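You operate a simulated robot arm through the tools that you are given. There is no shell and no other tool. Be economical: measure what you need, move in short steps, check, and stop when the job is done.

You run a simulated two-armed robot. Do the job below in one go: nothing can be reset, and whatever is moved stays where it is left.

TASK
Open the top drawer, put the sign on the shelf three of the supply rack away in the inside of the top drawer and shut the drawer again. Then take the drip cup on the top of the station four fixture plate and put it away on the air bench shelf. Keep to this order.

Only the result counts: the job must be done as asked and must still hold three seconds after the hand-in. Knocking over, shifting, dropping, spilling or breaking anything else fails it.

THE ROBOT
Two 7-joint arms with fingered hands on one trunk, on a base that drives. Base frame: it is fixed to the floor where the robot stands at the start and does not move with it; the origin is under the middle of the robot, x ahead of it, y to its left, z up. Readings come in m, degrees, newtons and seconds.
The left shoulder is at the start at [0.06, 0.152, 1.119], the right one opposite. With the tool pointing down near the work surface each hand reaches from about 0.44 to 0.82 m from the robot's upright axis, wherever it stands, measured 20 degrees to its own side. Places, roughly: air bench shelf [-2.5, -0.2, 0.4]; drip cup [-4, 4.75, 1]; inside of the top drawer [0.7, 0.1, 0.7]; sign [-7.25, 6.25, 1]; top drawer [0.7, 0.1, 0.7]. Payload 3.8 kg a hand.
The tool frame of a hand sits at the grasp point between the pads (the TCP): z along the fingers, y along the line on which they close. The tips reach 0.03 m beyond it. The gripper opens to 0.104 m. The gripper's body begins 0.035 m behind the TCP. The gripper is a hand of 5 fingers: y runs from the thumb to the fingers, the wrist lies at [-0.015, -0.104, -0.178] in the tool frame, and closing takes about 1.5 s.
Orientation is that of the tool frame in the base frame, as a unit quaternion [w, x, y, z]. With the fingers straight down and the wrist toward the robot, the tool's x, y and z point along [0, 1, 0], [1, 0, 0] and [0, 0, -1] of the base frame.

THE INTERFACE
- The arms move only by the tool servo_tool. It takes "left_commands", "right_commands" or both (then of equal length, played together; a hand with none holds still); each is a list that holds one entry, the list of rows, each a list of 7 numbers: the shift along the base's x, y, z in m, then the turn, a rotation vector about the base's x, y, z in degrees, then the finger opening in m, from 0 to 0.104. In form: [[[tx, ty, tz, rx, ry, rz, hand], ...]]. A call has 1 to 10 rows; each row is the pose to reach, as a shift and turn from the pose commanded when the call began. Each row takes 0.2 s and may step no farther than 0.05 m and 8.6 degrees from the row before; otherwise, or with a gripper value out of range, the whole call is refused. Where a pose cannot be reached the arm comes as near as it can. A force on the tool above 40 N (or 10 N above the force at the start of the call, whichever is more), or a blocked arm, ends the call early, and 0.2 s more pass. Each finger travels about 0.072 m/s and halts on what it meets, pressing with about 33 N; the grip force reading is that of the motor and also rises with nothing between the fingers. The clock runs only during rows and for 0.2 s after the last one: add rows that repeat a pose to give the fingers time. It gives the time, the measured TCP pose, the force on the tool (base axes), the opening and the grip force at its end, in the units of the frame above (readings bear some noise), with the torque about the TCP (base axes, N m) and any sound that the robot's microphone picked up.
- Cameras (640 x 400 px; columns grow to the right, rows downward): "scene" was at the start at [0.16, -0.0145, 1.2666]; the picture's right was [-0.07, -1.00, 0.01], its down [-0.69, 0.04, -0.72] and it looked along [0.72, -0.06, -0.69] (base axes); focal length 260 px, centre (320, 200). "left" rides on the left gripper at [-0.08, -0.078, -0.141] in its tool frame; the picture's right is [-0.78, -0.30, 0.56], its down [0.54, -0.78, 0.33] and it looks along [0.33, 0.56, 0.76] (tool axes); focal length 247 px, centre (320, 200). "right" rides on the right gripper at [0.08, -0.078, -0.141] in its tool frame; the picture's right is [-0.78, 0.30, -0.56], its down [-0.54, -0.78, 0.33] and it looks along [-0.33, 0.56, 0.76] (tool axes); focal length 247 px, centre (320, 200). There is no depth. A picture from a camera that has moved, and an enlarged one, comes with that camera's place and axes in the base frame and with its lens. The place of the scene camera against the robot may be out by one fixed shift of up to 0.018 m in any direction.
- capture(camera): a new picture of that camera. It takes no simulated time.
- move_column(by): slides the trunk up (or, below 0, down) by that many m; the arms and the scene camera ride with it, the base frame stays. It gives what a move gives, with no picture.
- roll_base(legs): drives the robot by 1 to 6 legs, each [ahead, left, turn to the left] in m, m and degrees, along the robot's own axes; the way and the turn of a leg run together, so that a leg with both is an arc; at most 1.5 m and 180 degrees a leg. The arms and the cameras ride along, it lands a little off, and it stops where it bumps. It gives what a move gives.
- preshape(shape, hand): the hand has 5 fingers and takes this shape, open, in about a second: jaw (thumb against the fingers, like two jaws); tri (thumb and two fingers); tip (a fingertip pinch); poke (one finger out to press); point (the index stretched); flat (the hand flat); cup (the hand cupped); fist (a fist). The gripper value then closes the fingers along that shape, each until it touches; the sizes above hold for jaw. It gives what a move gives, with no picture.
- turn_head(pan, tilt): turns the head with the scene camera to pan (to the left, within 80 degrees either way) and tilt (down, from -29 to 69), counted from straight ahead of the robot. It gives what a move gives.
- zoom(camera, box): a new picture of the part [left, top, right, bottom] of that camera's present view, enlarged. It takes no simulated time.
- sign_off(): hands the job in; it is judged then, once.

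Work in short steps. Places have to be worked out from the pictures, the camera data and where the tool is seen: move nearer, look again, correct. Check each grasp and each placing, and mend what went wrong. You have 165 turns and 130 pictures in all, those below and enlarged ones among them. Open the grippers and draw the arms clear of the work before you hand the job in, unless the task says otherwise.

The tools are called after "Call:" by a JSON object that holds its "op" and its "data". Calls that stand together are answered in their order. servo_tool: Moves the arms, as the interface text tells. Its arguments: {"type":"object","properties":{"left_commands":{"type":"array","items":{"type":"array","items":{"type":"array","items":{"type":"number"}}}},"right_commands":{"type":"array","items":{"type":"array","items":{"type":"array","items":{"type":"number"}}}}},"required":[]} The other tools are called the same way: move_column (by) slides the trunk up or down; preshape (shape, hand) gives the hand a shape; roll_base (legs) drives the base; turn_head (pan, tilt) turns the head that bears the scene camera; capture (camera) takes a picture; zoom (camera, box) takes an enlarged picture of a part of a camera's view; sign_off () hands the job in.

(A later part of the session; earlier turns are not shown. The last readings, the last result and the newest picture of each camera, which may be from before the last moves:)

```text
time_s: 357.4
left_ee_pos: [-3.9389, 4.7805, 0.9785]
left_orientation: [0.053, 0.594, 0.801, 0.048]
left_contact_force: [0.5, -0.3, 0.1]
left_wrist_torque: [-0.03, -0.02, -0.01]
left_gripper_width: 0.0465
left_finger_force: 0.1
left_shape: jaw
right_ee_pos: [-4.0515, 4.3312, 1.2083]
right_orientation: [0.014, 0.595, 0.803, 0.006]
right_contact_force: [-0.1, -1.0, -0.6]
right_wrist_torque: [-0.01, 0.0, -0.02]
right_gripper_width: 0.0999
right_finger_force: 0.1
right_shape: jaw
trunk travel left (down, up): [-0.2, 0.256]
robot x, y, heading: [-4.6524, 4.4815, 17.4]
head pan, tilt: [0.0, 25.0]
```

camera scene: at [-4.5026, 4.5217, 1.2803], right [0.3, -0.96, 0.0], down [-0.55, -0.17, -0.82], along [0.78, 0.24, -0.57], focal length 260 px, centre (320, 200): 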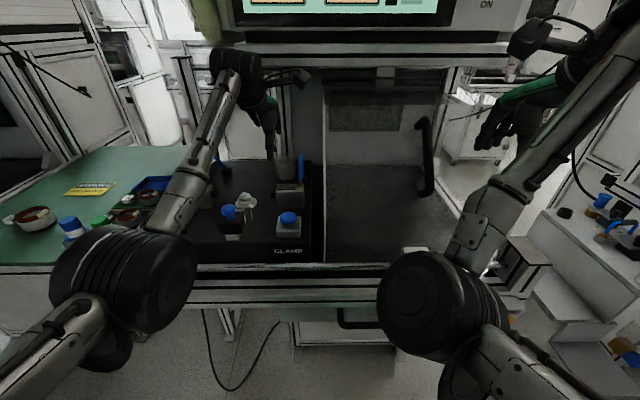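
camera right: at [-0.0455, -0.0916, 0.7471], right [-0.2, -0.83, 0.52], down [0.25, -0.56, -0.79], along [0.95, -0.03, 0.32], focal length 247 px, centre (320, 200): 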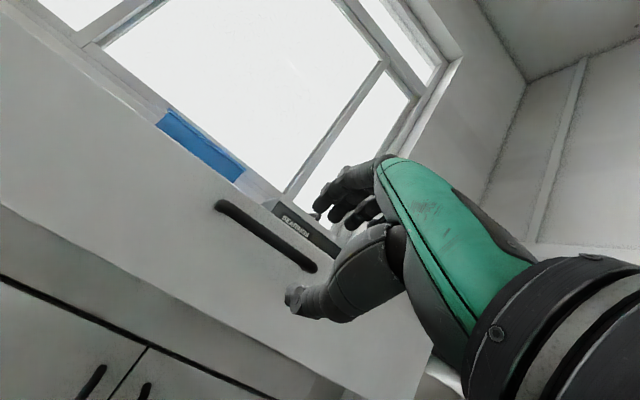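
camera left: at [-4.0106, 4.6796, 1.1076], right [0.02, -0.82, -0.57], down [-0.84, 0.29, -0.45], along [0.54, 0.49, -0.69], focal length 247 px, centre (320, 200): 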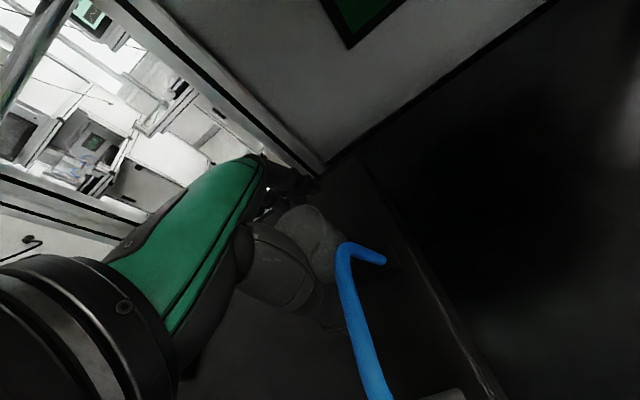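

No grip force yet at 0.0465, so I'll close further.

Call:
{"op": "servo_tool", "data": {"left_commands": [[[0, 0, 0, 0, 0, 0, 0.04], [0, 0, 0, 0, 0, 0, 0.035], [0, 0, 0, 0, 0, 0, 0.03], [0, 0, 0, 0, 0, 0, 0.03], [0, 0, 0, 0, 0, 0, 0.03]]]}}

Call:
{"op": "capture", "data": {"camera": "left"}}

```text
time_s: 358.6
left_ee_pos: [-3.9404, 4.7814, 0.9774]
left_orientation: [0.055, 0.593, 0.802, 0.048]
left_contact_force: [-0.4, 0.1, -0.7]
left_wrist_torque: [0.01, 0.06, 0.0]
left_gripper_width: 0.0037
left_finger_force: 32.4
left_shape: jaw
right_ee_pos: [-4.0508, 4.3303, 1.2086]
right_orientation: [0.014, 0.596, 0.803, 0.006]
right_contact_force: [-0.5, -0.1, -1.5]
right_wrist_torque: [-0.03, 0.05, -0.02]
right_gripper_width: 0.1
right_finger_force: 0.0
right_shape: jaw
trunk travel left (down, up): [-0.2, 0.256]
robot x, y, heading: [-4.6596, 4.4777, 17.3]
head pan, tilt: [0.0, 25.0]
```

```text
25 pictures are left
camera left: at [-4.0106, 4.6795, 1.1077], right [0.02, -0.82, -0.57], down [-0.84, 0.29, -0.45], along [0.54, 0.49, -0.69], focal length 247 px, centre (320, 200)
```

left: 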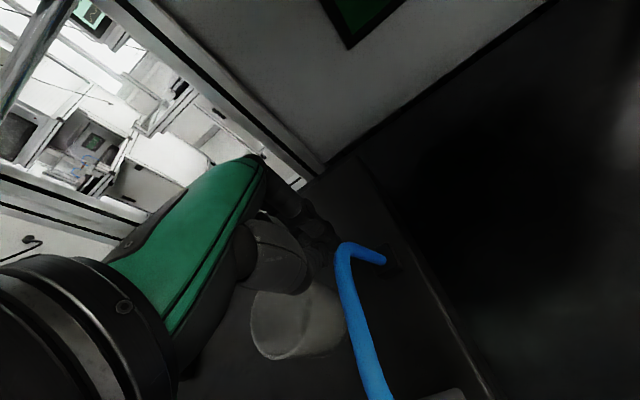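

The cup squeezed out of the grip and seems to have tipped toward the robot. I'll open slowly and look closely.

Call:
{"op": "zoom", "data": {"camera": "scene", "box": [230, 100, 350, 200]}}

Call:
{"op": "zoom", "data": {"camera": "left", "box": [200, 200, 420, 400]}}

```text
4.00 times, centred on (290, 150) of scene
camera zoom: at [-4.5009, 4.5217, 1.2801], right [0.3, -0.96, 0.0], down [-0.55, -0.17, -0.82], along [0.78, 0.24, -0.57], focal length 1039 px, centre (440, 400)
```

zoom: 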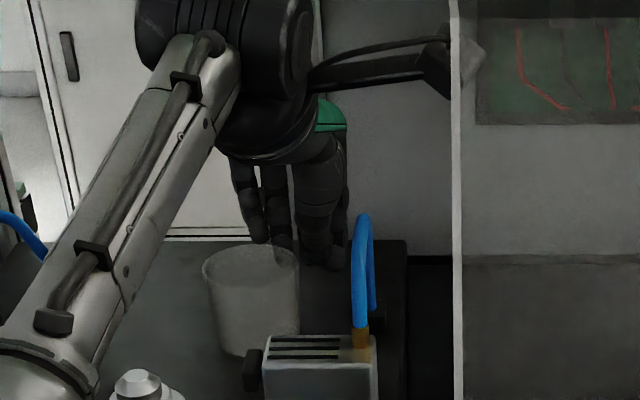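

```text
2.00 times, centred on (310, 300) of left
camera zoom: at [-4.0106, 4.6795, 1.1077], right [0.02, -0.82, -0.57], down [-0.84, 0.29, -0.45], along [0.54, 0.49, -0.69], focal length 494 px, centre (340, 0)
```

zoom: 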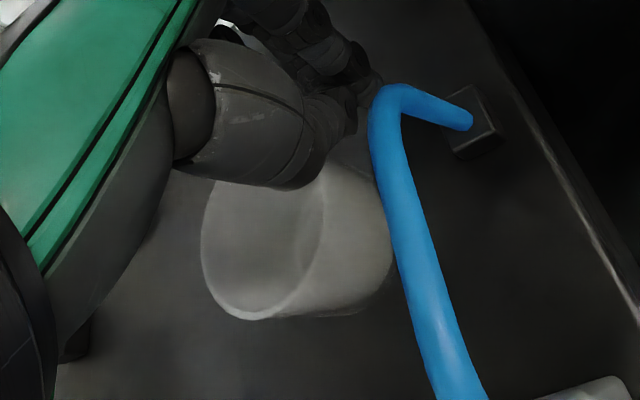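

The cup slid but still stands upright, at about u -2.43, v 5.745; the hand had been about 1.5 cm too far right. I'll raise the closed hand straight up, then shift back and left above the cup, and open there.

Call:
{"op": "servo_tool", "data": {"left_commands": [[[0, 0, 0.02, 0, 0, 0, 0.004], [0, 0, 0.045, 0, 0, 0, 0.004], [0, 0, 0.07, 0, 0, 0, 0.004], [-0.03, 0.003, 0.08, 0, 0, 0, 0.004], [-0.0624, 0.006, 0.09, 0, 0, 0, 0.02], [-0.0624, 0.006, 0.09, 0, 0, 0, 0.05], [-0.0624, 0.006, 0.09, 0, 0, 0, 0.08], [-0.0624, 0.006, 0.09, 0, 0, 0, 0.1], [-0.0624, 0.006, 0.09, 0, 0, 0, 0.1]]]}}

Call:
{"op": "capture", "data": {"camera": "left"}}

Call:
{"op": "zoom", "data": {"camera": "scene", "box": [230, 80, 350, 200]}}

```text
time_s: 360.6
left_ee_pos: [-4.0021, 4.7878, 1.0676]
left_orientation: [0.054, 0.594, 0.801, 0.048]
left_contact_force: [-0.6, 0.1, 0.4]
left_wrist_torque: [-0.01, -0.03, 0.03]
left_gripper_width: 0.0998
left_finger_force: 0.1
left_shape: jaw
right_ee_pos: [-4.0504, 4.3308, 1.2078]
right_orientation: [0.013, 0.595, 0.803, 0.006]
right_contact_force: [0.5, 0.0, 0.2]
right_wrist_torque: [0.01, -0.01, 0.01]
right_gripper_width: 0.0999
right_finger_force: 0.2
right_shape: jaw
trunk travel left (down, up): [-0.2, 0.256]
robot x, y, heading: [-4.6588, 4.4778, 17.1]
head pan, tilt: [0.0, 25.0]
```

```text
22 pictures are left
camera left: at [-4.0726, 4.6863, 1.1977], right [0.02, -0.82, -0.57], down [-0.84, 0.29, -0.45], along [0.54, 0.49, -0.69], focal length 247 px, centre (320, 200)
```

left: 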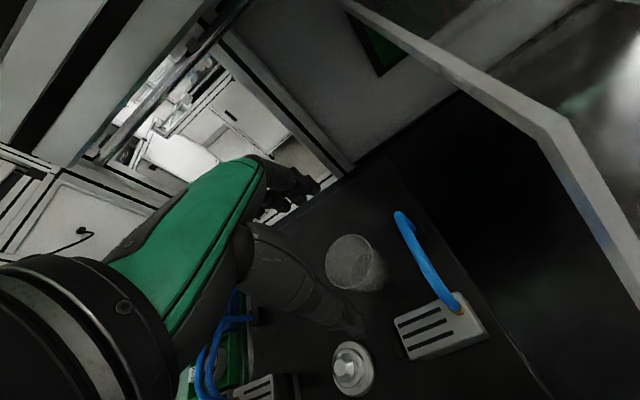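

```text
3.33 times, centred on (290, 140) of scene
camera zoom: at [-4.5008, 4.5217, 1.2801], right [0.3, -0.96, 0.0], down [-0.55, -0.17, -0.82], along [0.78, 0.24, -0.57], focal length 866 px, centre (420, 400)
```

zoom: 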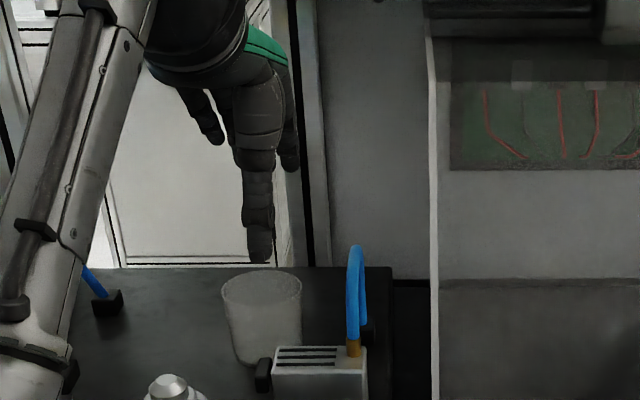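

The cup stands upright, and by the scene view the hand needs to be about 1 cm further left. A clamp knob sits just in front of it, so I'll use a smaller opening (0.085) and grip higher (TCP z≈0.99).

Call:
{"op": "servo_tool", "data": {"left_commands": [[[0, 0.0105, 0, 0, 0, 0, 0.085], [0, 0.0105, -0.02, 0, 0, 0, 0.085], [0, 0.0105, -0.035, 0, 0, 0, 0.085], [0, 0.0105, -0.05, 0, 0, 0, 0.085], [0, 0.0105, -0.065, 0, 0, 0, 0.085], [0, 0.0105, -0.077, 0, 0, 0, 0.085]]]}}

Call:
{"op": "zoom", "data": {"camera": "scene", "box": [230, 80, 350, 200]}}

Call:
{"op": "zoom", "data": {"camera": "left", "box": [200, 160, 420, 340]}}

```text
time_s: 361.9
left_ee_pos: [-4.0015, 4.7967, 0.9914]
left_orientation: [0.054, 0.593, 0.802, 0.048]
left_contact_force: [1.2, -0.7, 2.4]
left_wrist_torque: [0.02, 0.09, 0.02]
left_gripper_width: 0.0851
left_finger_force: 0.1
left_shape: jaw
right_ee_pos: [-4.0522, 4.3316, 1.207]
right_orientation: [0.013, 0.595, 0.803, 0.006]
right_contact_force: [-0.5, -0.1, 0.3]
right_wrist_torque: [0.0, -0.01, 0.02]
right_gripper_width: 0.0998
right_finger_force: 0.0
right_shape: jaw
trunk travel left (down, up): [-0.2, 0.256]
robot x, y, heading: [-4.6571, 4.4785, 17.1]
head pan, tilt: [0.0, 25.0]
```

```text
3.33 times, centred on (290, 140) of scene
camera zoom: at [-4.5015, 4.5215, 1.2803], right [0.3, -0.96, 0.0], down [-0.55, -0.17, -0.82], along [0.78, 0.24, -0.57], focal length 866 px, centre (420, 400)
```

zoom: 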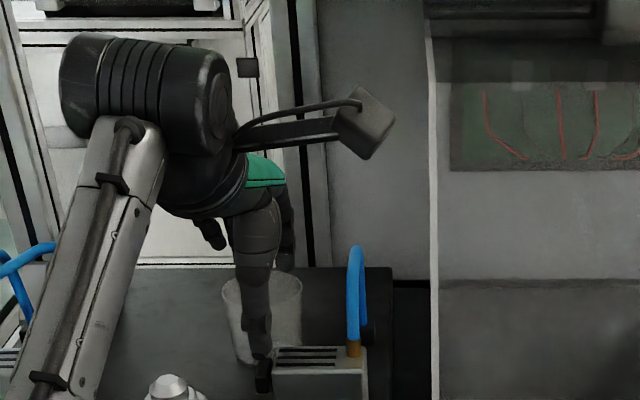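

```text
2.22 times, centred on (310, 250) of left
camera zoom: at [-4.0735, 4.6956, 1.1219], right [0.03, -0.82, -0.57], down [-0.84, 0.29, -0.46], along [0.54, 0.49, -0.68], focal length 549 px, centre (342, 89)
```

zoom: 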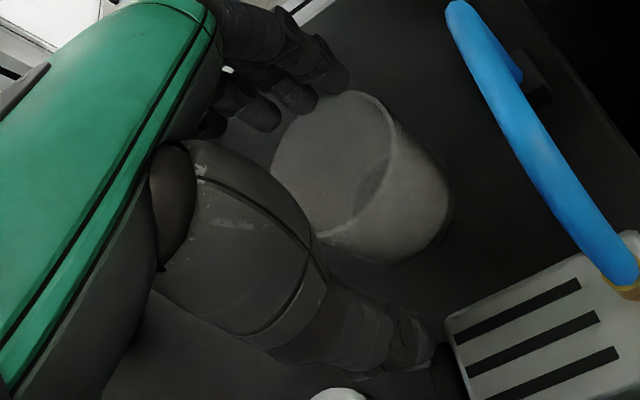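

The cup now sits squarely between the thumb and the index/middle fingers. I'll close in small steps.

Call:
{"op": "servo_tool", "data": {"left_commands": [[[0, 0, 0, 0, 0, 0, 0.075], [0, 0, 0, 0, 0, 0, 0.065], [0, 0, 0, 0, 0, 0, 0.058], [0, 0, 0, 0, 0, 0, 0.053], [0, 0, 0, 0, 0, 0, 0.049], [0, 0, 0, 0, 0, 0, 0.046], [0, 0, 0, 0, 0, 0, 0.044]]]}}

Call:
{"op": "zoom", "data": {"camera": "left", "box": [200, 160, 420, 340]}}

```text
time_s: 363.6
left_ee_pos: [-4.0019, 4.7974, 0.9937]
left_orientation: [0.055, 0.594, 0.801, 0.049]
left_contact_force: [0.6, -0.6, 10.2]
left_wrist_torque: [0.19, -0.4, -0.03]
left_gripper_width: 0.0451
left_finger_force: 9.4
left_shape: jaw
right_ee_pos: [-4.0514, 4.3312, 1.2077]
right_orientation: [0.014, 0.595, 0.803, 0.006]
right_contact_force: [-0.6, 0.8, 0.1]
right_wrist_torque: [0.03, -0.02, 0.01]
right_gripper_width: 0.0995
right_finger_force: 0.1
right_shape: jaw
trunk travel left (down, up): [-0.2, 0.256]
robot x, y, heading: [-4.6632, 4.4784, 17.0]
head pan, tilt: [0.0, 25.0]
```

```text
2.22 times, centred on (310, 250) of left
camera zoom: at [-4.0742, 4.6949, 1.1229], right [0.03, -0.82, -0.57], down [-0.84, 0.29, -0.46], along [0.54, 0.49, -0.68], focal length 549 px, centre (342, 89)
```

zoom: 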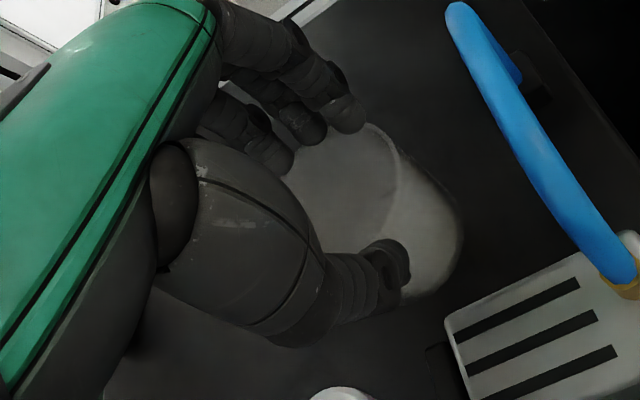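

The grip is engaging (9 N). I'll tighten slightly and check again.

Call:
{"op": "servo_tool", "data": {"left_commands": [[[0, 0, 0, 0, 0, 0, 0.042], [0, 0, 0, 0, 0, 0, 0.04], [0, 0, 0, 0, 0, 0, 0.038], [0, 0, 0, 0, 0, 0, 0.038]]]}}

Call:
{"op": "zoom", "data": {"camera": "left", "box": [200, 160, 420, 340]}}

```text
time_s: 364.6
left_ee_pos: [-4.0031, 4.7962, 0.9926]
left_orientation: [0.056, 0.595, 0.801, 0.049]
left_contact_force: [0.4, -2.7, 13.1]
left_wrist_torque: [0.04, -0.4, -0.09]
left_gripper_width: 0.045
left_finger_force: 33.6
left_shape: jaw
right_ee_pos: [-4.0531, 4.3293, 1.2099]
right_orientation: [0.014, 0.596, 0.803, 0.006]
right_contact_force: [0.7, -0.4, 0.7]
right_wrist_torque: [0.01, 0.03, 0.04]
right_gripper_width: 0.1
right_finger_force: 0.2
right_shape: jaw
trunk travel left (down, up): [-0.2, 0.256]
robot x, y, heading: [-4.6595, 4.478, 17.3]
head pan, tilt: [0.0, 25.0]
```

```text
2.22 times, centred on (310, 250) of left
camera zoom: at [-4.0747, 4.6941, 1.1228], right [0.03, -0.82, -0.57], down [-0.84, 0.29, -0.46], along [0.54, 0.49, -0.68], focal length 549 px, centre (342, 89)
```

zoom: 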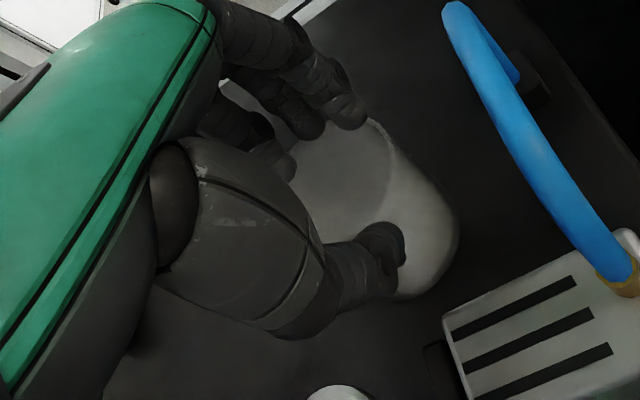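

The cup is firmly held at 0.045 with 33 N. I'll lift 0.06 m and check.

Call:
{"op": "servo_tool", "data": {"left_commands": [[[0, 0, 0.008, 0, 0, 0, 0.036], [0, 0, 0.02, 0, 0, 0, 0.036], [0, 0, 0.035, 0, 0, 0, 0.036], [0, 0, 0.05, 0, 0, 0, 0.036], [0, 0, 0.065, 0, 0, 0, 0.036], [-0.02, 0, 0.075, 0, 0, 0, 0.036]]]}}

Call:
{"op": "zoom", "data": {"camera": "scene", "box": [210, 60, 350, 200]}}

```text
time_s: 365.9
left_ee_pos: [-4.0207, 4.7984, 1.0668]
left_orientation: [0.055, 0.593, 0.802, 0.047]
left_contact_force: [0.5, 0.7, -0.4]
left_wrist_torque: [0.0, 0.0, 0.01]
left_gripper_width: 0.0288
left_finger_force: 32.8
left_shape: jaw
right_ee_pos: [-4.0514, 4.3319, 1.208]
right_orientation: [0.013, 0.595, 0.803, 0.007]
right_contact_force: [-0.4, 0.7, -0.4]
right_wrist_torque: [0.01, -0.01, -0.02]
right_gripper_width: 0.0999
right_finger_force: 0.0
right_shape: jaw
trunk travel left (down, up): [-0.2, 0.256]
robot x, y, heading: [-4.6609, 4.4797, 17.4]
head pan, tilt: [0.0, 25.0]
```

```text
2.86 times, centred on (280, 130) of scene
camera zoom: at [-4.5016, 4.5219, 1.2802], right [0.3, -0.96, 0.0], down [-0.55, -0.17, -0.82], along [0.78, 0.24, -0.57], focal length 742 px, centre (434, 400)
```

zoom: 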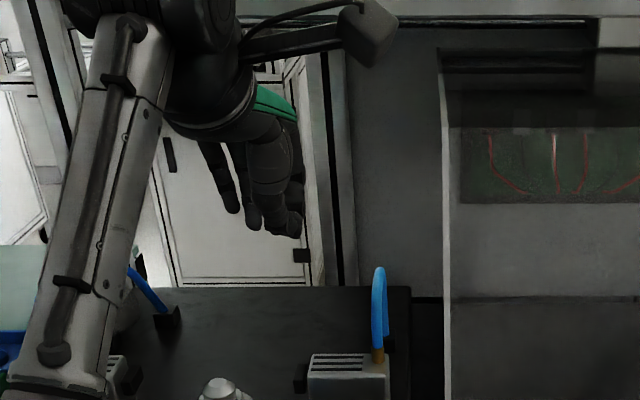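

The cup isn't visible in the hand and the opening dropped to 0.029, so it slipped again. I need to locate it.

Call:
{"op": "capture", "data": {"camera": "left"}}

```text
15 pictures are left
camera left: at [-4.0932, 4.6965, 1.1966], right [0.02, -0.82, -0.57], down [-0.84, 0.29, -0.46], along [0.54, 0.49, -0.68], focal length 247 px, centre (320, 200)
```

left: 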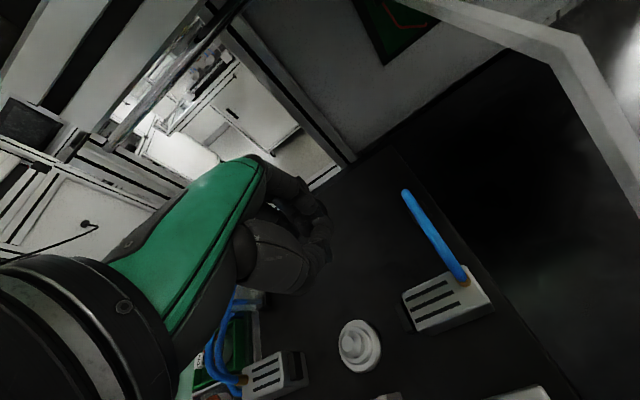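

The cup seems to have gone left, behind the hand near the left hoses (a light patch there). I'll back the hand out a bit to uncover the view.

Call:
{"op": "servo_tool", "data": {"left_commands": [[[-0.03, -0.01, 0.0, 0, 0, 0, 0.03], [-0.07, -0.03, 0.01, 0, 0, 0, 0.03], [-0.11, -0.05, 0.03, 0, 0, 0, 0.03], [-0.14, -0.08, 0.05, 0, 0, 0, 0.03], [-0.16, -0.11, 0.07, 0, 0, 0, 0.03]]]}}

Call:
{"op": "zoom", "data": {"camera": "scene", "box": [170, 100, 350, 220]}}

Call:
{"op": "capture", "data": {"camera": "left"}}

```text
time_s: 367.1
left_ee_pos: [-4.1519, 4.6961, 1.1135]
left_orientation: [0.055, 0.593, 0.802, 0.047]
left_contact_force: [0.0, 0.3, 0.5]
left_wrist_torque: [-0.02, 0.01, 0.0]
left_gripper_width: 0.0298
left_finger_force: 0.0
left_shape: jaw
left hand out of reach, approached as far as the arm can: row 4, 5
right_ee_pos: [-4.0516, 4.3324, 1.2074]
right_orientation: [0.013, 0.595, 0.803, 0.005]
right_contact_force: [0.1, 0.2, -0.9]
right_wrist_torque: [-0.01, -0.01, -0.01]
right_gripper_width: 0.1
right_finger_force: 0.1
right_shape: jaw
trunk travel left (down, up): [-0.2, 0.256]
robot x, y, heading: [-4.6617, 4.4817, 17.1]
head pan, tilt: [0.0, 25.0]
```

```text
3.33 times, centred on (260, 160) of scene
camera zoom: at [-4.5006, 4.5223, 1.28], right [0.3, -0.96, 0.0], down [-0.55, -0.17, -0.82], along [0.78, 0.24, -0.57], focal length 866 px, centre (520, 333)
```

zoom: 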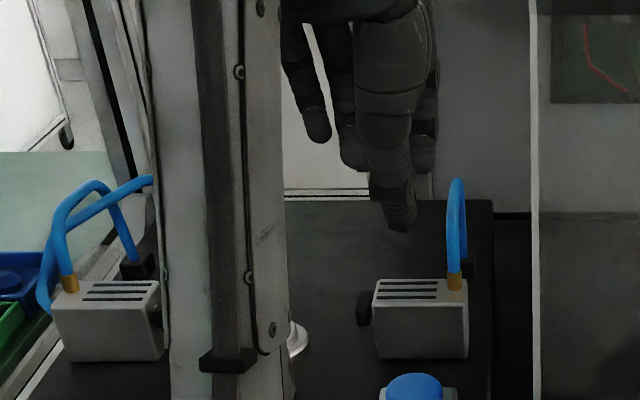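

```text
13 pictures are left
camera left: at [-4.2237, 4.5934, 1.2434], right [0.03, -0.82, -0.57], down [-0.84, 0.29, -0.46], along [0.54, 0.49, -0.68], focal length 247 px, centre (320, 200)
```

left: 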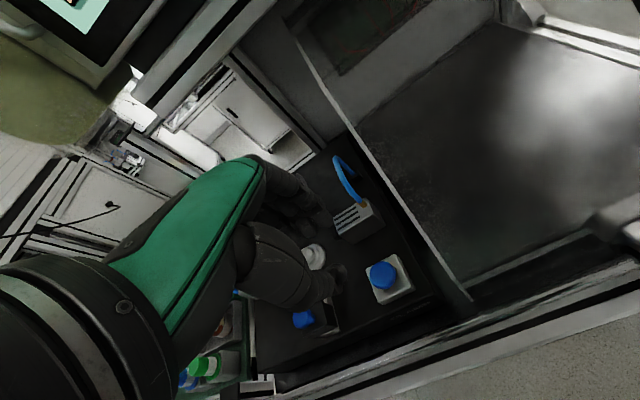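

I can't see it from here because the forearm hides the plate's left half. I'll back the base off 0.35 m for a full view of the plate and the floor.

Call:
{"op": "roll_base", "data": {"legs": [[-0.35, 0, 0]]}}

Call:
{"op": "capture", "data": {"camera": "scene"}}

```text
time_s: 369.4
left_ee_pos: [-4.489, 4.5899, 1.1142]
left_orientation: [0.055, 0.594, 0.801, 0.049]
left_contact_force: [0.5, -0.1, 0.0]
left_wrist_torque: [-0.02, 0.01, -0.01]
left_gripper_width: 0.0301
left_finger_force: 0.2
left_shape: jaw
right_ee_pos: [-4.3888, 4.2262, 1.2073]
right_orientation: [0.013, 0.596, 0.803, 0.005]
right_contact_force: [-0.6, -0.5, 0.3]
right_wrist_torque: [-0.01, -0.04, 0.02]
right_gripper_width: 0.0998
right_finger_force: 0.0
right_shape: jaw
trunk travel left (down, up): [-0.2, 0.256]
robot x, y, heading: [-4.9985, 4.378, 16.9]
head pan, tilt: [0.0, 25.0]
```

```text
12 pictures are left
camera scene: at [-4.8379, 4.4174, 1.28], right [0.29, -0.96, 0.0], down [-0.55, -0.17, -0.82], along [0.78, 0.24, -0.57], focal length 260 px, centre (320, 200)
```

scene: 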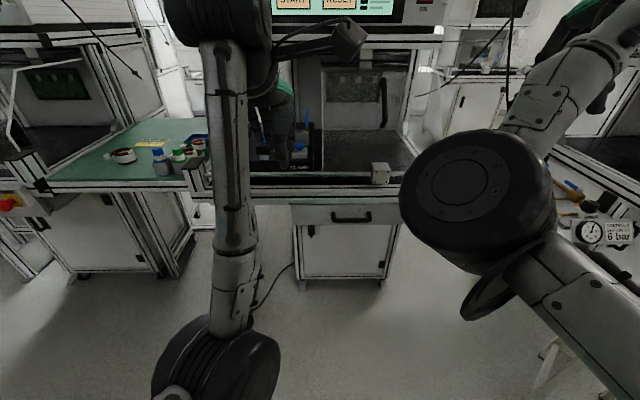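

The left arm blocks the view, so I'll swing it left in front of the station and look again.

Call:
{"op": "servo_tool", "data": {"left_commands": [[[-0.013, 0.042, 0.01, 0, 0, 0, 0.05], [-0.026, 0.084, 0.02, 0, 0, 0, 0.06], [-0.038, 0.125, 0.03, 0, 0, 0, 0.07], [-0.05, 0.165, 0.04, 0, 0, 0, 0.08], [-0.06, 0.205, 0.05, 0, 0, 0, 0.09], [-0.07, 0.245, 0.05, 0, 0, 0, 0.1], [-0.07, 0.28, 0.05, 0, 0, 0, 0.1]]]}}

Call:
{"op": "zoom", "data": {"camera": "scene", "box": [160, 80, 400, 230]}}

```text
time_s: 371.0
left_ee_pos: [-4.5598, 4.871, 1.1627]
left_orientation: [0.055, 0.594, 0.801, 0.049]
left_contact_force: [-0.5, 0.2, -0.8]
left_wrist_torque: [-0.03, 0.01, -0.02]
left_gripper_width: 0.0997
left_finger_force: 0.0
left_shape: jaw
left hand out of reach, approached as far as the arm can: row 1, 2, 3, 4, 5
right_ee_pos: [-4.3885, 4.2282, 1.2085]
right_orientation: [0.014, 0.596, 0.803, 0.005]
right_contact_force: [0.5, 0.6, 0.0]
right_wrist_torque: [-0.01, 0.02, 0.03]
right_gripper_width: 0.0998
right_finger_force: 0.0
right_shape: jaw
trunk travel left (down, up): [-0.2, 0.256]
robot x, y, heading: [-4.9972, 4.3725, 17.4]
head pan, tilt: [0.0, 25.0]
```

```text
2.67 times, centred on (280, 155) of scene
camera zoom: at [-4.8379, 4.4192, 1.2799], right [0.29, -0.96, 0.0], down [-0.55, -0.17, -0.82], along [0.78, 0.24, -0.57], focal length 693 px, centre (427, 320)
```

zoom: 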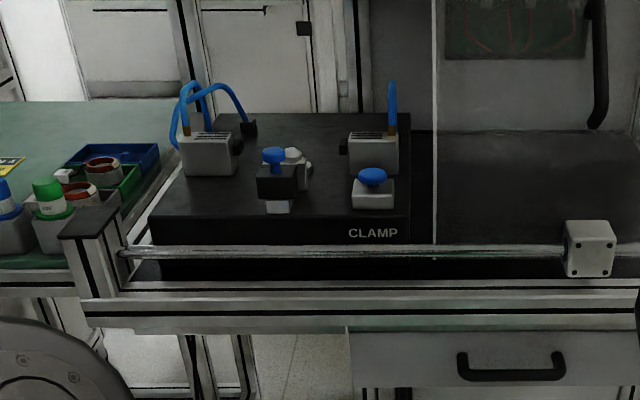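

Combining the last two views puts the cup near (-4.02, 4.975, 0.95), by the left block's hoses. I'll zoom in on that spot.

Call:
{"op": "zoom", "data": {"camera": "scene", "box": [212, 95, 292, 145]}}

```text
8.00 times, centred on (252, 120) of scene
camera zoom: at [-4.8379, 4.4192, 1.2799], right [0.29, -0.96, 0.0], down [-0.55, -0.17, -0.82], along [0.78, 0.24, -0.57], focal length 2078 px, centre (864, 840)
```

zoom: 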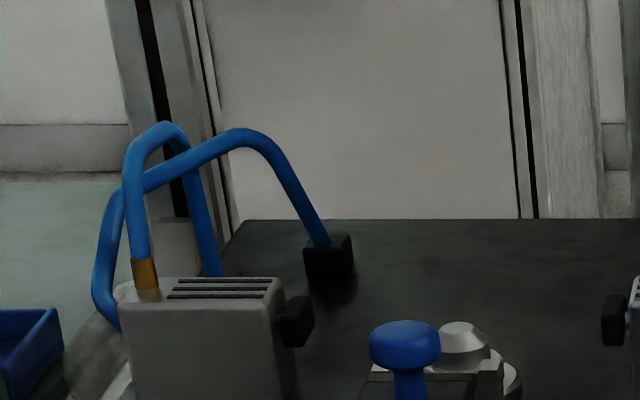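

There's a translucent shape just left of the grey block, in the gap beside the plate. I'll check it from the left hand camera.

Call:
{"op": "zoom", "data": {"camera": "left", "box": [280, 50, 420, 150]}}

```text
4.00 times, centred on (350, 100) of left
camera zoom: at [-4.6323, 4.7709, 1.2929], right [0.02, -0.82, -0.57], down [-0.84, 0.29, -0.46], along [0.54, 0.49, -0.68], focal length 988 px, centre (200, 600)
```

zoom: 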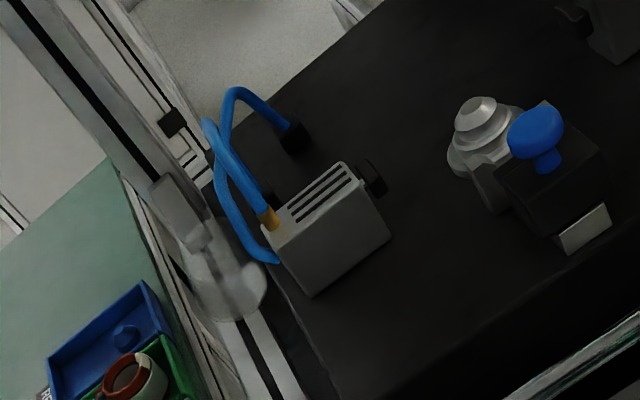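

Found it: the cup lies on its side in the gap just left of the fixture plate, around (-4.05, 5.04, 0.90). The left hand is already at that v, so I'll drive 0.2 m forward and take a close zoom to see which way its mouth points.

Call:
{"op": "roll_base", "data": {"legs": [[0.2, 0, -0.4]]}}

Call:
{"op": "zoom", "data": {"camera": "left", "box": [300, 115, 400, 205]}}

```text
time_s: 372.6
left_ee_pos: [-4.3657, 4.9267, 1.1639]
left_orientation: [0.055, 0.596, 0.8, 0.049]
left_contact_force: [0.0, -0.4, 0.2]
left_wrist_torque: [-0.02, 0.05, 0.0]
left_gripper_width: 0.0997
left_finger_force: 0.1
left_shape: jaw
right_ee_pos: [-4.1995, 4.2816, 1.2091]
right_orientation: [0.014, 0.598, 0.801, 0.006]
right_contact_force: [-0.9, -0.4, -0.5]
right_wrist_torque: [-0.02, 0.02, 0.01]
right_gripper_width: 0.0999
right_finger_force: 0.1
right_shape: jaw
trunk travel left (down, up): [-0.2, 0.256]
robot x, y, heading: [-4.8049, 4.4355, 16.8]
head pan, tilt: [0.0, 25.0]
```

```text
4.44 times, centred on (350, 160) of left
camera zoom: at [-4.4387, 4.8246, 1.294], right [0.02, -0.82, -0.57], down [-0.84, 0.3, -0.46], along [0.54, 0.49, -0.68], focal length 1098 px, centre (187, 378)
```

zoom: 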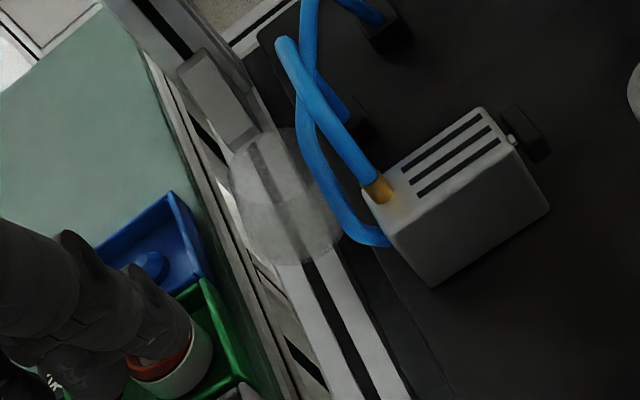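

The cup lies on the tray's side rail with its mouth toward the robot, centred near u -2.363, v 6.005, z≈0.895. The narrow gap calls for a fingertip pinch end to end along its axis, so I'll preshape the left hand to "tip" and bring the base into reach.

Call:
{"op": "preshape", "data": {"shape": "tip", "hand": "left"}}

Call:
{"op": "roll_base", "data": {"legs": [[0, 0.15, 0.2], [0.16, 0, 0]]}}

```text
time_s: 373.5
left_ee_pos: [-4.3665, 4.9264, 1.1638]
left_orientation: [0.056, 0.597, 0.799, 0.049]
left_contact_force: [0.2, 0.2, -0.5]
left_wrist_torque: [0.02, -0.01, -0.02]
left_gripper_width: 0.1037
left_finger_force: 0.1
left_shape: tip
right_ee_pos: [-4.1988, 4.2814, 1.2072]
right_orientation: [0.012, 0.598, 0.801, 0.007]
right_contact_force: [-0.6, 0.3, 0.3]
right_wrist_torque: [0.0, 0.0, -0.03]
right_gripper_width: 0.0997
right_finger_force: 0.1
right_shape: jaw
trunk travel left (down, up): [-0.2, 0.256]
robot x, y, heading: [-4.8073, 4.4383, 16.6]
head pan, tilt: [0.0, 25.0]
```

```text
time_s: 375.9
left_ee_pos: [-4.2596, 5.1161, 1.1658]
left_orientation: [0.055, 0.595, 0.8, 0.05]
left_contact_force: [-0.5, 0.2, 0.5]
left_wrist_torque: [-0.03, -0.01, -0.03]
left_gripper_width: 0.1033
left_finger_force: 0.0
left_shape: tip
right_ee_pos: [-4.0892, 4.4717, 1.207]
right_orientation: [0.014, 0.598, 0.801, 0.007]
right_contact_force: [-0.6, -0.1, -0.1]
right_wrist_torque: [0.02, -0.01, -0.04]
right_gripper_width: 0.1
right_finger_force: 0.0
right_shape: jaw
trunk travel left (down, up): [-0.2, 0.256]
robot x, y, heading: [-4.6956, 4.6228, 16.9]
head pan, tilt: [0.0, 25.0]
```

Call:
{"op": "servo_tool", "data": {"left_commands": [[[0.04, -0.01, 0, -0.8, 2.5, -2, 0.104], [0.085, -0.02, 0, -1.6, 5, -4, 0.104], [0.13, -0.033, 0, -2.3, 7.6, -6, 0.104], [0.175, -0.045, -0.02, -2.3, 7.6, -6, 0.104], [0.215, -0.057, -0.06, -2.3, 7.6, -6, 0.104], [0.247, -0.065, -0.1, -2.3, 7.6, -6, 0.104], [0.247, -0.065, -0.13, -2.3, 7.6, -6, 0.104], [0.247, -0.065, -0.13, -2.3, 7.6, -6, 0.104]]]}}

Call:
{"op": "capture", "data": {"camera": "left"}}

```text
refused: row 4 steps farther than a row can; nothing moved
```

```text
7 pictures are left
camera left: at [-4.3316, 5.0147, 1.2945], right [0.02, -0.82, -0.57], down [-0.84, 0.29, -0.46], along [0.54, 0.49, -0.68], focal length 247 px, centre (320, 200)
```

left: 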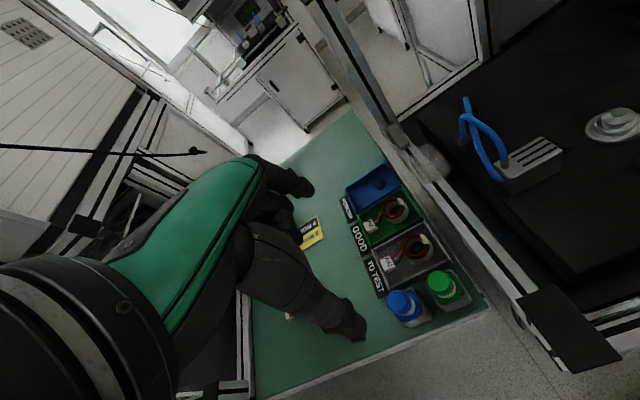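

That view confirms the cup centre at about (-4.02, 5.05). I'll repeat the approach with smaller steps.

Call:
{"op": "servo_tool", "data": {"left_commands": [[[0.035, -0.009, 0, -0.8, 2.5, -2, 0.104], [0.07, -0.018, 0, -1.6, 5, -4, 0.104], [0.105, -0.028, 0, -2.3, 7.6, -6, 0.104], [0.14, -0.037, -0.02, -2.3, 7.6, -6, 0.104], [0.175, -0.047, -0.045, -2.3, 7.6, -6, 0.104], [0.21, -0.057, -0.07, -2.3, 7.6, -6, 0.104], [0.243, -0.065, -0.095, -2.3, 7.6, -6, 0.104], [0.243, -0.065, -0.125, -2.3, 7.6, -6, 0.104], [0.243, -0.065, -0.14, -2.3, 7.6, -6, 0.104]]]}}

```text
time_s: 377.9
left_ee_pos: [-4.0161, 5.0526, 1.0215]
left_orientation: [0.016, 0.637, 0.771, -0.011]
left_contact_force: [0.1, 0.2, 0.5]
left_wrist_torque: [-0.02, 0.0, 0.0]
left_gripper_width: 0.1038
left_finger_force: 0.1
left_shape: tip
left hand out of reach, approached as far as the arm can: row 7
right_ee_pos: [-4.0896, 4.4728, 1.208]
right_orientation: [0.014, 0.597, 0.802, 0.005]
right_contact_force: [-0.9, -0.7, 0.2]
right_wrist_torque: [-0.03, 0.0, 0.01]
right_gripper_width: 0.0999
right_finger_force: 0.0
right_shape: jaw
trunk travel left (down, up): [-0.2, 0.256]
robot x, y, heading: [-4.6935, 4.623, 16.9]
head pan, tilt: [0.0, 25.0]
```

I'm above the cup with the hand level. One zoom to check alignment before I descend.

Call:
{"op": "zoom", "data": {"camera": "left", "box": [220, 130, 440, 350]}}

```text
1.82 times, centred on (330, 240) of left
camera zoom: at [-4.0795, 4.9633, 1.1652], right [-0.14, -0.84, -0.53], down [-0.86, 0.37, -0.36], along [0.49, 0.41, -0.77], focal length 449 px, centre (302, 127)
```

zoom: 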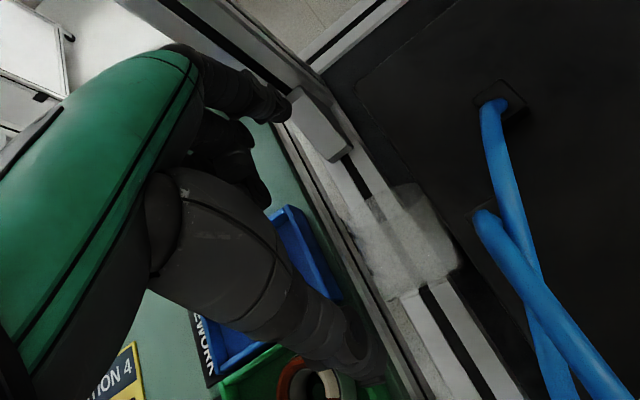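

The cup lies along the rail, and I need to be about 8 mm further right with the hand turned +6°. I'll correct that and descend to TCP z≈0.925.

Call:
{"op": "servo_tool", "data": {"left_commands": [[[0.001, -0.004, 0, 0, 0, 3, 0.104], [0.002, -0.008, -0.01, 0, 0, 6, 0.104], [0.002, -0.008, -0.03, 0, 0, 6, 0.104], [0.002, -0.008, -0.05, 0, 0, 6, 0.104], [0.002, -0.008, -0.07, 0, 0, 6, 0.104], [0.002, -0.008, -0.085, 0, 0, 6, 0.104], [0.002, -0.008, -0.097, 0, 0, 6, 0.104]]]}}

```text
time_s: 379.5
left_ee_pos: [-4.0152, 5.0433, 0.9255]
left_orientation: [0.017, 0.595, 0.803, -0.009]
left_contact_force: [-0.2, -0.2, 0.4]
left_wrist_torque: [0.01, -0.03, 0.01]
left_gripper_width: 0.1036
left_finger_force: 0.1
left_shape: tip
right_ee_pos: [-4.0885, 4.4726, 1.2075]
right_orientation: [0.014, 0.598, 0.802, 0.006]
right_contact_force: [0.5, -0.5, -0.5]
right_wrist_torque: [0.02, 0.01, 0.01]
right_gripper_width: 0.1002
right_finger_force: 0.0
right_shape: jaw
trunk travel left (down, up): [-0.2, 0.256]
robot x, y, heading: [-4.6978, 4.6225, 17.2]
head pan, tilt: [0.0, 25.0]
```

There's no contact so far. I'll close slowly and watch the width and force.

Call:
{"op": "servo_tool", "data": {"left_commands": [[[0, 0, 0, 0, 0, 0, 0.095], [0, 0, 0, 0, 0, 0, 0.088], [0, 0, 0, 0, 0, 0, 0.082], [0, 0, 0, 0, 0, 0, 0.076], [0, 0, 0, 0, 0, 0, 0.07], [0, 0, 0, 0, 0, 0, 0.065], [0, 0, 0, 0, 0, 0, 0.06], [0, 0, 0, 0, 0, 0, 0.056], [0, 0, 0, 0, 0, 0, 0.054]]]}}

```text
time_s: 381.5
left_ee_pos: [-4.0145, 5.0442, 0.9266]
left_orientation: [0.017, 0.595, 0.804, -0.01]
left_contact_force: [0.4, 0.1, 0.2]
left_wrist_torque: [-0.02, 0.01, 0.01]
left_gripper_width: 0.0548
left_finger_force: 0.1
left_shape: tip
right_ee_pos: [-4.0884, 4.4731, 1.2075]
right_orientation: [0.013, 0.598, 0.801, 0.006]
right_contact_force: [-0.3, 0.0, -0.9]
right_wrist_torque: [-0.01, -0.01, -0.03]
right_gripper_width: 0.0999
right_finger_force: 0.0
right_shape: jaw
trunk travel left (down, up): [-0.2, 0.256]
robot x, y, heading: [-4.6968, 4.6252, 17.0]
head pan, tilt: [0.0, 25.0]
```

Call:
{"op": "zoom", "data": {"camera": "left", "box": [220, 130, 440, 350]}}

```text
1.82 times, centred on (330, 240) of left
camera zoom: at [-4.0683, 4.9488, 1.0694], right [-0.05, -0.85, -0.53], down [-0.89, 0.27, -0.36], along [0.45, 0.45, -0.77], focal length 449 px, centre (302, 127)
```

zoom: 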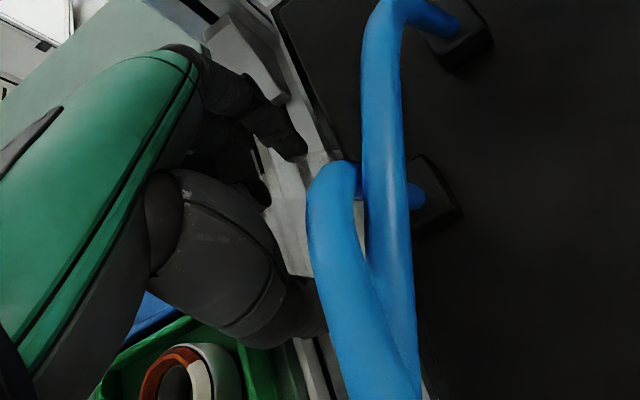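

The cup is between index and thumb with the fingers almost at its ends. I'll continue closing in small steps.

Call:
{"op": "servo_tool", "data": {"left_commands": [[[0, 0, 0, 0, 0, 0, 0.051], [0, 0, 0, 0, 0, 0, 0.048], [0, 0, 0, 0, 0, 0, 0.045], [0, 0, 0, 0, 0, 0, 0.042], [0, 0, 0, 0, 0, 0, 0.042]]]}}

```text
time_s: 382.7
left_ee_pos: [-4.0139, 5.0442, 0.9267]
left_orientation: [0.017, 0.595, 0.803, -0.009]
left_contact_force: [0.4, 0.9, -0.5]
left_wrist_torque: [-0.02, -0.02, -0.01]
left_gripper_width: 0.0419
left_finger_force: 0.0
left_shape: tip
right_ee_pos: [-4.0893, 4.4731, 1.2074]
right_orientation: [0.013, 0.597, 0.802, 0.006]
right_contact_force: [-0.3, 0.6, -1.0]
right_wrist_torque: [-0.01, -0.02, 0.01]
right_gripper_width: 0.1001
right_finger_force: 0.2
right_shape: jaw
trunk travel left (down, up): [-0.2, 0.256]
robot x, y, heading: [-4.6938, 4.6223, 17.0]
head pan, tilt: [0.0, 25.0]
```

In the picture the real gap is about 2 cm larger than the reading in this shape, so I'll keep closing gently.

Call:
{"op": "servo_tool", "data": {"left_commands": [[[0, 0, 0, 0, 0, 0, 0.039], [0, 0, 0, 0, 0, 0, 0.036], [0, 0, 0, 0, 0, 0, 0.033], [0, 0, 0, 0, 0, 0, 0.03], [0, 0, 0, 0, 0, 0, 0.027], [0, 0, 0, 0, 0, 0, 0.024], [0, 0, 0, 0, 0, 0, 0.024]]]}}

```text
time_s: 384.3
left_ee_pos: [-4.0144, 5.0433, 0.9272]
left_orientation: [0.018, 0.596, 0.803, -0.009]
left_contact_force: [0.2, 0.1, 0.2]
left_wrist_torque: [0.0, 0.01, 0.02]
left_gripper_width: 0.0246
left_finger_force: 0.0
left_shape: tip
right_ee_pos: [-4.0882, 4.4727, 1.208]
right_orientation: [0.013, 0.597, 0.802, 0.006]
right_contact_force: [0.7, -0.4, -0.7]
right_wrist_torque: [-0.01, 0.01, -0.01]
right_gripper_width: 0.0999
right_finger_force: 0.1
right_shape: jaw
trunk travel left (down, up): [-0.2, 0.256]
robot x, y, heading: [-4.6977, 4.6189, 17.2]
head pan, tilt: [0.0, 25.0]
```

Still no contact, so the fingertips are probably passing above the cup. I'll reopen, go 0.02 m lower watching the force, and close again.

Call:
{"op": "servo_tool", "data": {"left_commands": [[[0, 0, 0, 0, 0, 0, 0.04], [0, 0, 0, 0, 0, 0, 0.06], [0, 0, 0, 0, 0, 0, 0.08], [0, 0, 0, 0, 0, 0, 0.085], [0, 0, -0.007, 0, 0, 0, 0.085], [0, 0, -0.014, 0, 0, 0, 0.085], [0, 0, -0.02, 0, 0, 0, 0.085]]]}}

```text
time_s: 385.9
left_ee_pos: [-4.0139, 5.0445, 0.9063]
left_orientation: [0.016, 0.596, 0.803, -0.009]
left_contact_force: [-0.4, -0.9, -0.5]
left_wrist_torque: [0.0, -0.01, 0.03]
left_gripper_width: 0.0847
left_finger_force: 0.2
left_shape: tip
right_ee_pos: [-4.0889, 4.4725, 1.208]
right_orientation: [0.013, 0.598, 0.801, 0.006]
right_contact_force: [-0.5, 0.5, 0.8]
right_wrist_torque: [0.01, 0.01, -0.02]
right_gripper_width: 0.0998
right_finger_force: 0.0
right_shape: jaw
trunk travel left (down, up): [-0.2, 0.256]
robot x, y, heading: [-4.6945, 4.624, 17.1]
head pan, tilt: [0.0, 25.0]
```

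Call:
{"op": "servo_tool", "data": {"left_commands": [[[0, 0, -0.005, 0, 0, 0, 0.085], [0, 0, -0.01, 0, 0, 0, 0.085], [0, 0, -0.01, 0, 0, 0, 0.075], [0, 0, -0.01, 0, 0, 0, 0.065], [0, 0, -0.01, 0, 0, 0, 0.055], [0, 0, -0.01, 0, 0, 0, 0.048], [0, 0, -0.01, 0, 0, 0, 0.042], [0, 0, -0.01, 0, 0, 0, 0.042]]]}}

```text
time_s: 387.7
left_ee_pos: [-4.0162, 5.0446, 0.8988]
left_orientation: [0.017, 0.595, 0.803, -0.007]
left_contact_force: [-0.9, 1.2, 10.0]
left_wrist_torque: [0.13, -0.03, 0.04]
left_gripper_width: 0.0424
left_finger_force: 0.0
left_shape: tip
right_ee_pos: [-4.0895, 4.4715, 1.2073]
right_orientation: [0.014, 0.598, 0.802, 0.007]
right_contact_force: [-0.6, 0.2, 0.1]
right_wrist_torque: [0.03, 0.03, 0.01]
right_gripper_width: 0.0999
right_finger_force: 0.0
right_shape: jaw
trunk travel left (down, up): [-0.2, 0.256]
robot x, y, heading: [-4.6965, 4.6219, 17.0]
head pan, tilt: [0.0, 25.0]
```

Call:
{"op": "zoom", "data": {"camera": "left", "box": [220, 130, 440, 350]}}

```text
1.82 times, centred on (330, 240) of left
camera zoom: at [-4.0695, 4.9484, 1.0413], right [-0.05, -0.85, -0.53], down [-0.89, 0.28, -0.36], along [0.45, 0.46, -0.77], focal length 449 px, centre (302, 127)
```

zoom: 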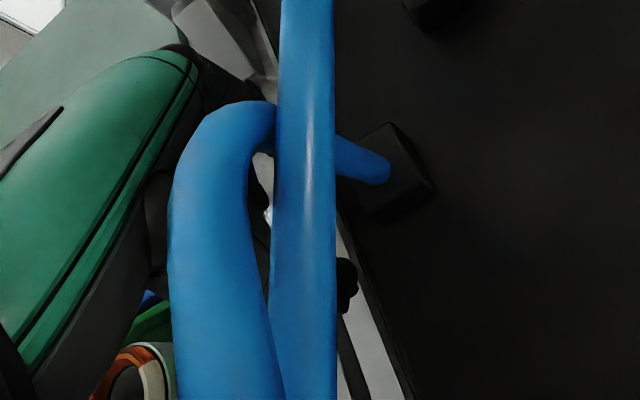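

The hoses hide the view. I'll lift the hand back to the earlier viewing height and look again with a wider box.

Call:
{"op": "servo_tool", "data": {"left_commands": [[[0, 0, 0.02, 0, 0, 0, 0.042], [0, 0, 0.05, 0, 0, 0, 0.042], [0, 0, 0.08, 0, 0, 0, 0.042], [0, 0, 0.115, 0, 0, 0, 0.042], [-0.02, -0.006, 0.13, 0, 0, 0, 0.06], [-0.04, -0.012, 0.14, 0, 0, 0, 0.08], [-0.06, -0.018, 0.15, 0, 0, 0, 0.1]]]}}

Call:
{"op": "zoom", "data": {"camera": "left", "box": [270, 60, 490, 240]}}

```text
time_s: 389.3
left_ee_pos: [-4.0747, 5.0247, 1.0474]
left_orientation: [0.017, 0.596, 0.802, -0.009]
left_contact_force: [0.5, -0.1, 1.1]
left_wrist_torque: [0.0, 0.01, 0.0]
left_gripper_width: 0.0997
left_finger_force: 0.2
left_shape: tip
right_ee_pos: [-4.0896, 4.473, 1.2091]
right_orientation: [0.013, 0.597, 0.802, 0.007]
right_contact_force: [-0.1, 0.0, -0.4]
right_wrist_torque: [0.0, 0.0, 0.02]
right_gripper_width: 0.0997
right_finger_force: 0.1
right_shape: jaw
trunk travel left (down, up): [-0.2, 0.256]
robot x, y, heading: [-4.6969, 4.6248, 16.9]
head pan, tilt: [0.0, 25.0]
```

```text
2.22 times, centred on (380, 150) of left
camera zoom: at [-4.1287, 4.9301, 1.1902], right [-0.05, -0.85, -0.53], down [-0.89, 0.27, -0.36], along [0.45, 0.45, -0.77], focal length 549 px, centre (187, 311)
```

zoom: 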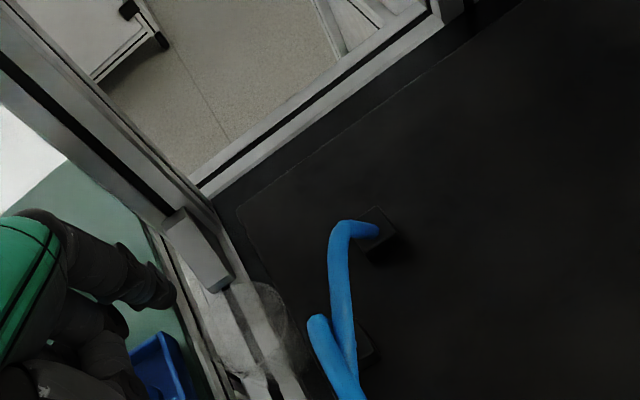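

The cup has been nudged up against the bracket behind it: near end at u≈-2.376, centre about -2.341, v≈5.995. I'll press lightly on its top with closed fingertips and drag it toward the robot along the rail to make room for the fingers; first I go above it.

Call:
{"op": "servo_tool", "data": {"left_commands": [[[0.02, 0.006, -0.01, 0, 0, 0, 0.07], [0.04, 0.012, -0.02, 0, 0, 0, 0.04], [0.06, 0.018, -0.03, 0, 0, 0, 0.02], [0.08, 0.022, -0.04, 0, 0, 0, 0.0], [0.08, 0.022, -0.06, 0, 0, 0, 0.0], [0.08, 0.022, -0.075, 0, 0, 0, 0.0], [0.08, 0.022, -0.085, 0, 0, 0, 0.0], [0.08, 0.022, -0.085, 0, 0, 0, 0.0]]]}}

```text
time_s: 391.1
left_ee_pos: [-4.0017, 5.0457, 0.9615]
left_orientation: [0.017, 0.596, 0.803, -0.008]
left_contact_force: [-1.2, -0.3, -0.2]
left_wrist_torque: [-0.02, 0.02, 0.01]
left_gripper_width: 0.0001
left_finger_force: 33.2
left_shape: tip
left hand out of reach, approached as far as the arm can: row 4, 5, 6, 7, 8
right_ee_pos: [-4.0882, 4.4726, 1.2084]
right_orientation: [0.013, 0.597, 0.802, 0.007]
right_contact_force: [-0.5, -0.4, -0.4]
right_wrist_torque: [0.01, 0.01, 0.04]
right_gripper_width: 0.0997
right_finger_force: 0.1
right_shape: jaw
trunk travel left (down, up): [-0.2, 0.256]
robot x, y, heading: [-4.6991, 4.6247, 16.9]
head pan, tilt: [0.0, 25.0]
```

I'm at the reach limit, so I'll raise slightly, advance the base 0.06 m, and come back to the spot.

Call:
{"op": "servo_tool", "data": {"left_commands": [[[-0.03, -0.009, 0.02, 0, 0, 0, 0.0], [-0.06, -0.018, 0.03, 0, 0, 0, 0.0]]]}}

Call:
{"op": "roll_base", "data": {"legs": [[0.07, 0, 0]]}}

```text
time_s: 391.7
left_ee_pos: [-4.0634, 5.0255, 0.9917]
left_orientation: [0.017, 0.596, 0.803, -0.009]
left_contact_force: [-0.2, -0.1, 0.0]
left_wrist_torque: [-0.01, -0.03, 0.0]
left_gripper_width: 0.0004
left_finger_force: 32.9
left_shape: tip
right_ee_pos: [-4.0903, 4.4713, 1.2086]
right_orientation: [0.014, 0.597, 0.802, 0.007]
right_contact_force: [-0.2, 0.6, -0.2]
right_wrist_torque: [-0.02, 0.0, 0.0]
right_gripper_width: 0.1
right_finger_force: 0.0
right_shape: jaw
trunk travel left (down, up): [-0.2, 0.256]
robot x, y, heading: [-4.6943, 4.6258, 17.2]
head pan, tilt: [0.0, 25.0]
```

```text
time_s: 392.7
left_ee_pos: [-3.9967, 5.0476, 0.993]
left_orientation: [0.018, 0.595, 0.804, -0.008]
left_contact_force: [-0.8, 0.8, -0.4]
left_wrist_torque: [-0.01, 0.02, -0.02]
left_gripper_width: 0.0
left_finger_force: 33.0
left_shape: tip
right_ee_pos: [-4.0244, 4.4928, 1.2083]
right_orientation: [0.015, 0.598, 0.802, 0.007]
right_contact_force: [0.5, 0.0, 0.0]
right_wrist_torque: [0.01, 0.03, 0.0]
right_gripper_width: 0.0996
right_finger_force: 0.0
right_shape: jaw
trunk travel left (down, up): [-0.2, 0.256]
robot x, y, heading: [-4.632, 4.6454, 17.0]
head pan, tilt: [0.0, 25.0]
```

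I'm right over the cup's centre. I'll descend in small steps until light contact.

Call:
{"op": "servo_tool", "data": {"left_commands": [[[0, 0.002, -0.015, 0, 0, 0, 0.0], [0, 0.002, -0.03, 0, 0, 0, 0.0], [0, 0.002, -0.04, 0, 0, 0, 0.0], [0, 0.002, -0.045, 0, 0, 0, 0.0]]]}}

```text
time_s: 393.7
left_ee_pos: [-3.9952, 5.0506, 0.9481]
left_orientation: [0.018, 0.595, 0.803, -0.009]
left_contact_force: [-0.2, -0.2, -0.2]
left_wrist_torque: [0.01, -0.02, 0.02]
left_gripper_width: 0.0001
left_finger_force: 33.2
left_shape: tip
right_ee_pos: [-4.0232, 4.4926, 1.2088]
right_orientation: [0.014, 0.597, 0.802, 0.007]
right_contact_force: [-0.2, -0.4, 0.3]
right_wrist_torque: [0.05, -0.01, 0.03]
right_gripper_width: 0.1
right_finger_force: 0.1
right_shape: jaw
trunk travel left (down, up): [-0.2, 0.256]
robot x, y, heading: [-4.6325, 4.6417, 17.2]
head pan, tilt: [0.0, 25.0]
```

Call:
{"op": "servo_tool", "data": {"left_commands": [[[0, 0, -0.006, 0, 0, 0, 0.0], [0, 0, -0.012, 0, 0, 0, 0.0], [0, 0, -0.016, 0, 0, 0, 0.0], [0, 0, -0.016, 0, 0, 0, 0.0]]]}}

```text
time_s: 394.7
left_ee_pos: [-3.9954, 5.0503, 0.9321]
left_orientation: [0.016, 0.595, 0.803, -0.01]
left_contact_force: [-0.2, 0.0, 0.7]
left_wrist_torque: [0.01, 0.03, -0.02]
left_gripper_width: 0.0
left_finger_force: 33.0
left_shape: tip
right_ee_pos: [-4.0223, 4.4932, 1.2081]
right_orientation: [0.013, 0.598, 0.801, 0.006]
right_contact_force: [-0.6, -0.6, 0.0]
right_wrist_torque: [0.03, -0.03, 0.0]
right_gripper_width: 0.0998
right_finger_force: 0.0
right_shape: jaw
trunk travel left (down, up): [-0.2, 0.256]
robot x, y, heading: [-4.6301, 4.6433, 17.0]
head pan, tilt: [0.0, 25.0]
```

No contact yet at 0.932; I'll keep going.

Call:
{"op": "servo_tool", "data": {"left_commands": [[[0, 0, -0.006, 0, 0, 0, 0.0], [0, 0, -0.011, 0, 0, 0, 0.0], [0, 0, -0.016, 0, 0, 0, 0.0], [0, 0, -0.016, 0, 0, 0, 0.0]]]}}

```text
time_s: 395.7
left_ee_pos: [-3.9981, 5.0483, 0.9195]
left_orientation: [0.018, 0.597, 0.802, -0.006]
left_contact_force: [-1.7, -2.8, 17.8]
left_wrist_torque: [-0.26, 0.32, 0.03]
left_gripper_width: 0.0012
left_finger_force: 33.6
left_shape: tip
right_ee_pos: [-4.0249, 4.49, 1.2094]
right_orientation: [0.015, 0.598, 0.802, 0.007]
right_contact_force: [-0.7, 0.9, 0.6]
right_wrist_torque: [0.01, 0.01, -0.02]
right_gripper_width: 0.0998
right_finger_force: 0.1
right_shape: jaw
trunk travel left (down, up): [-0.2, 0.256]
robot x, y, heading: [-4.6324, 4.6427, 17.2]
head pan, tilt: [0.0, 25.0]
```

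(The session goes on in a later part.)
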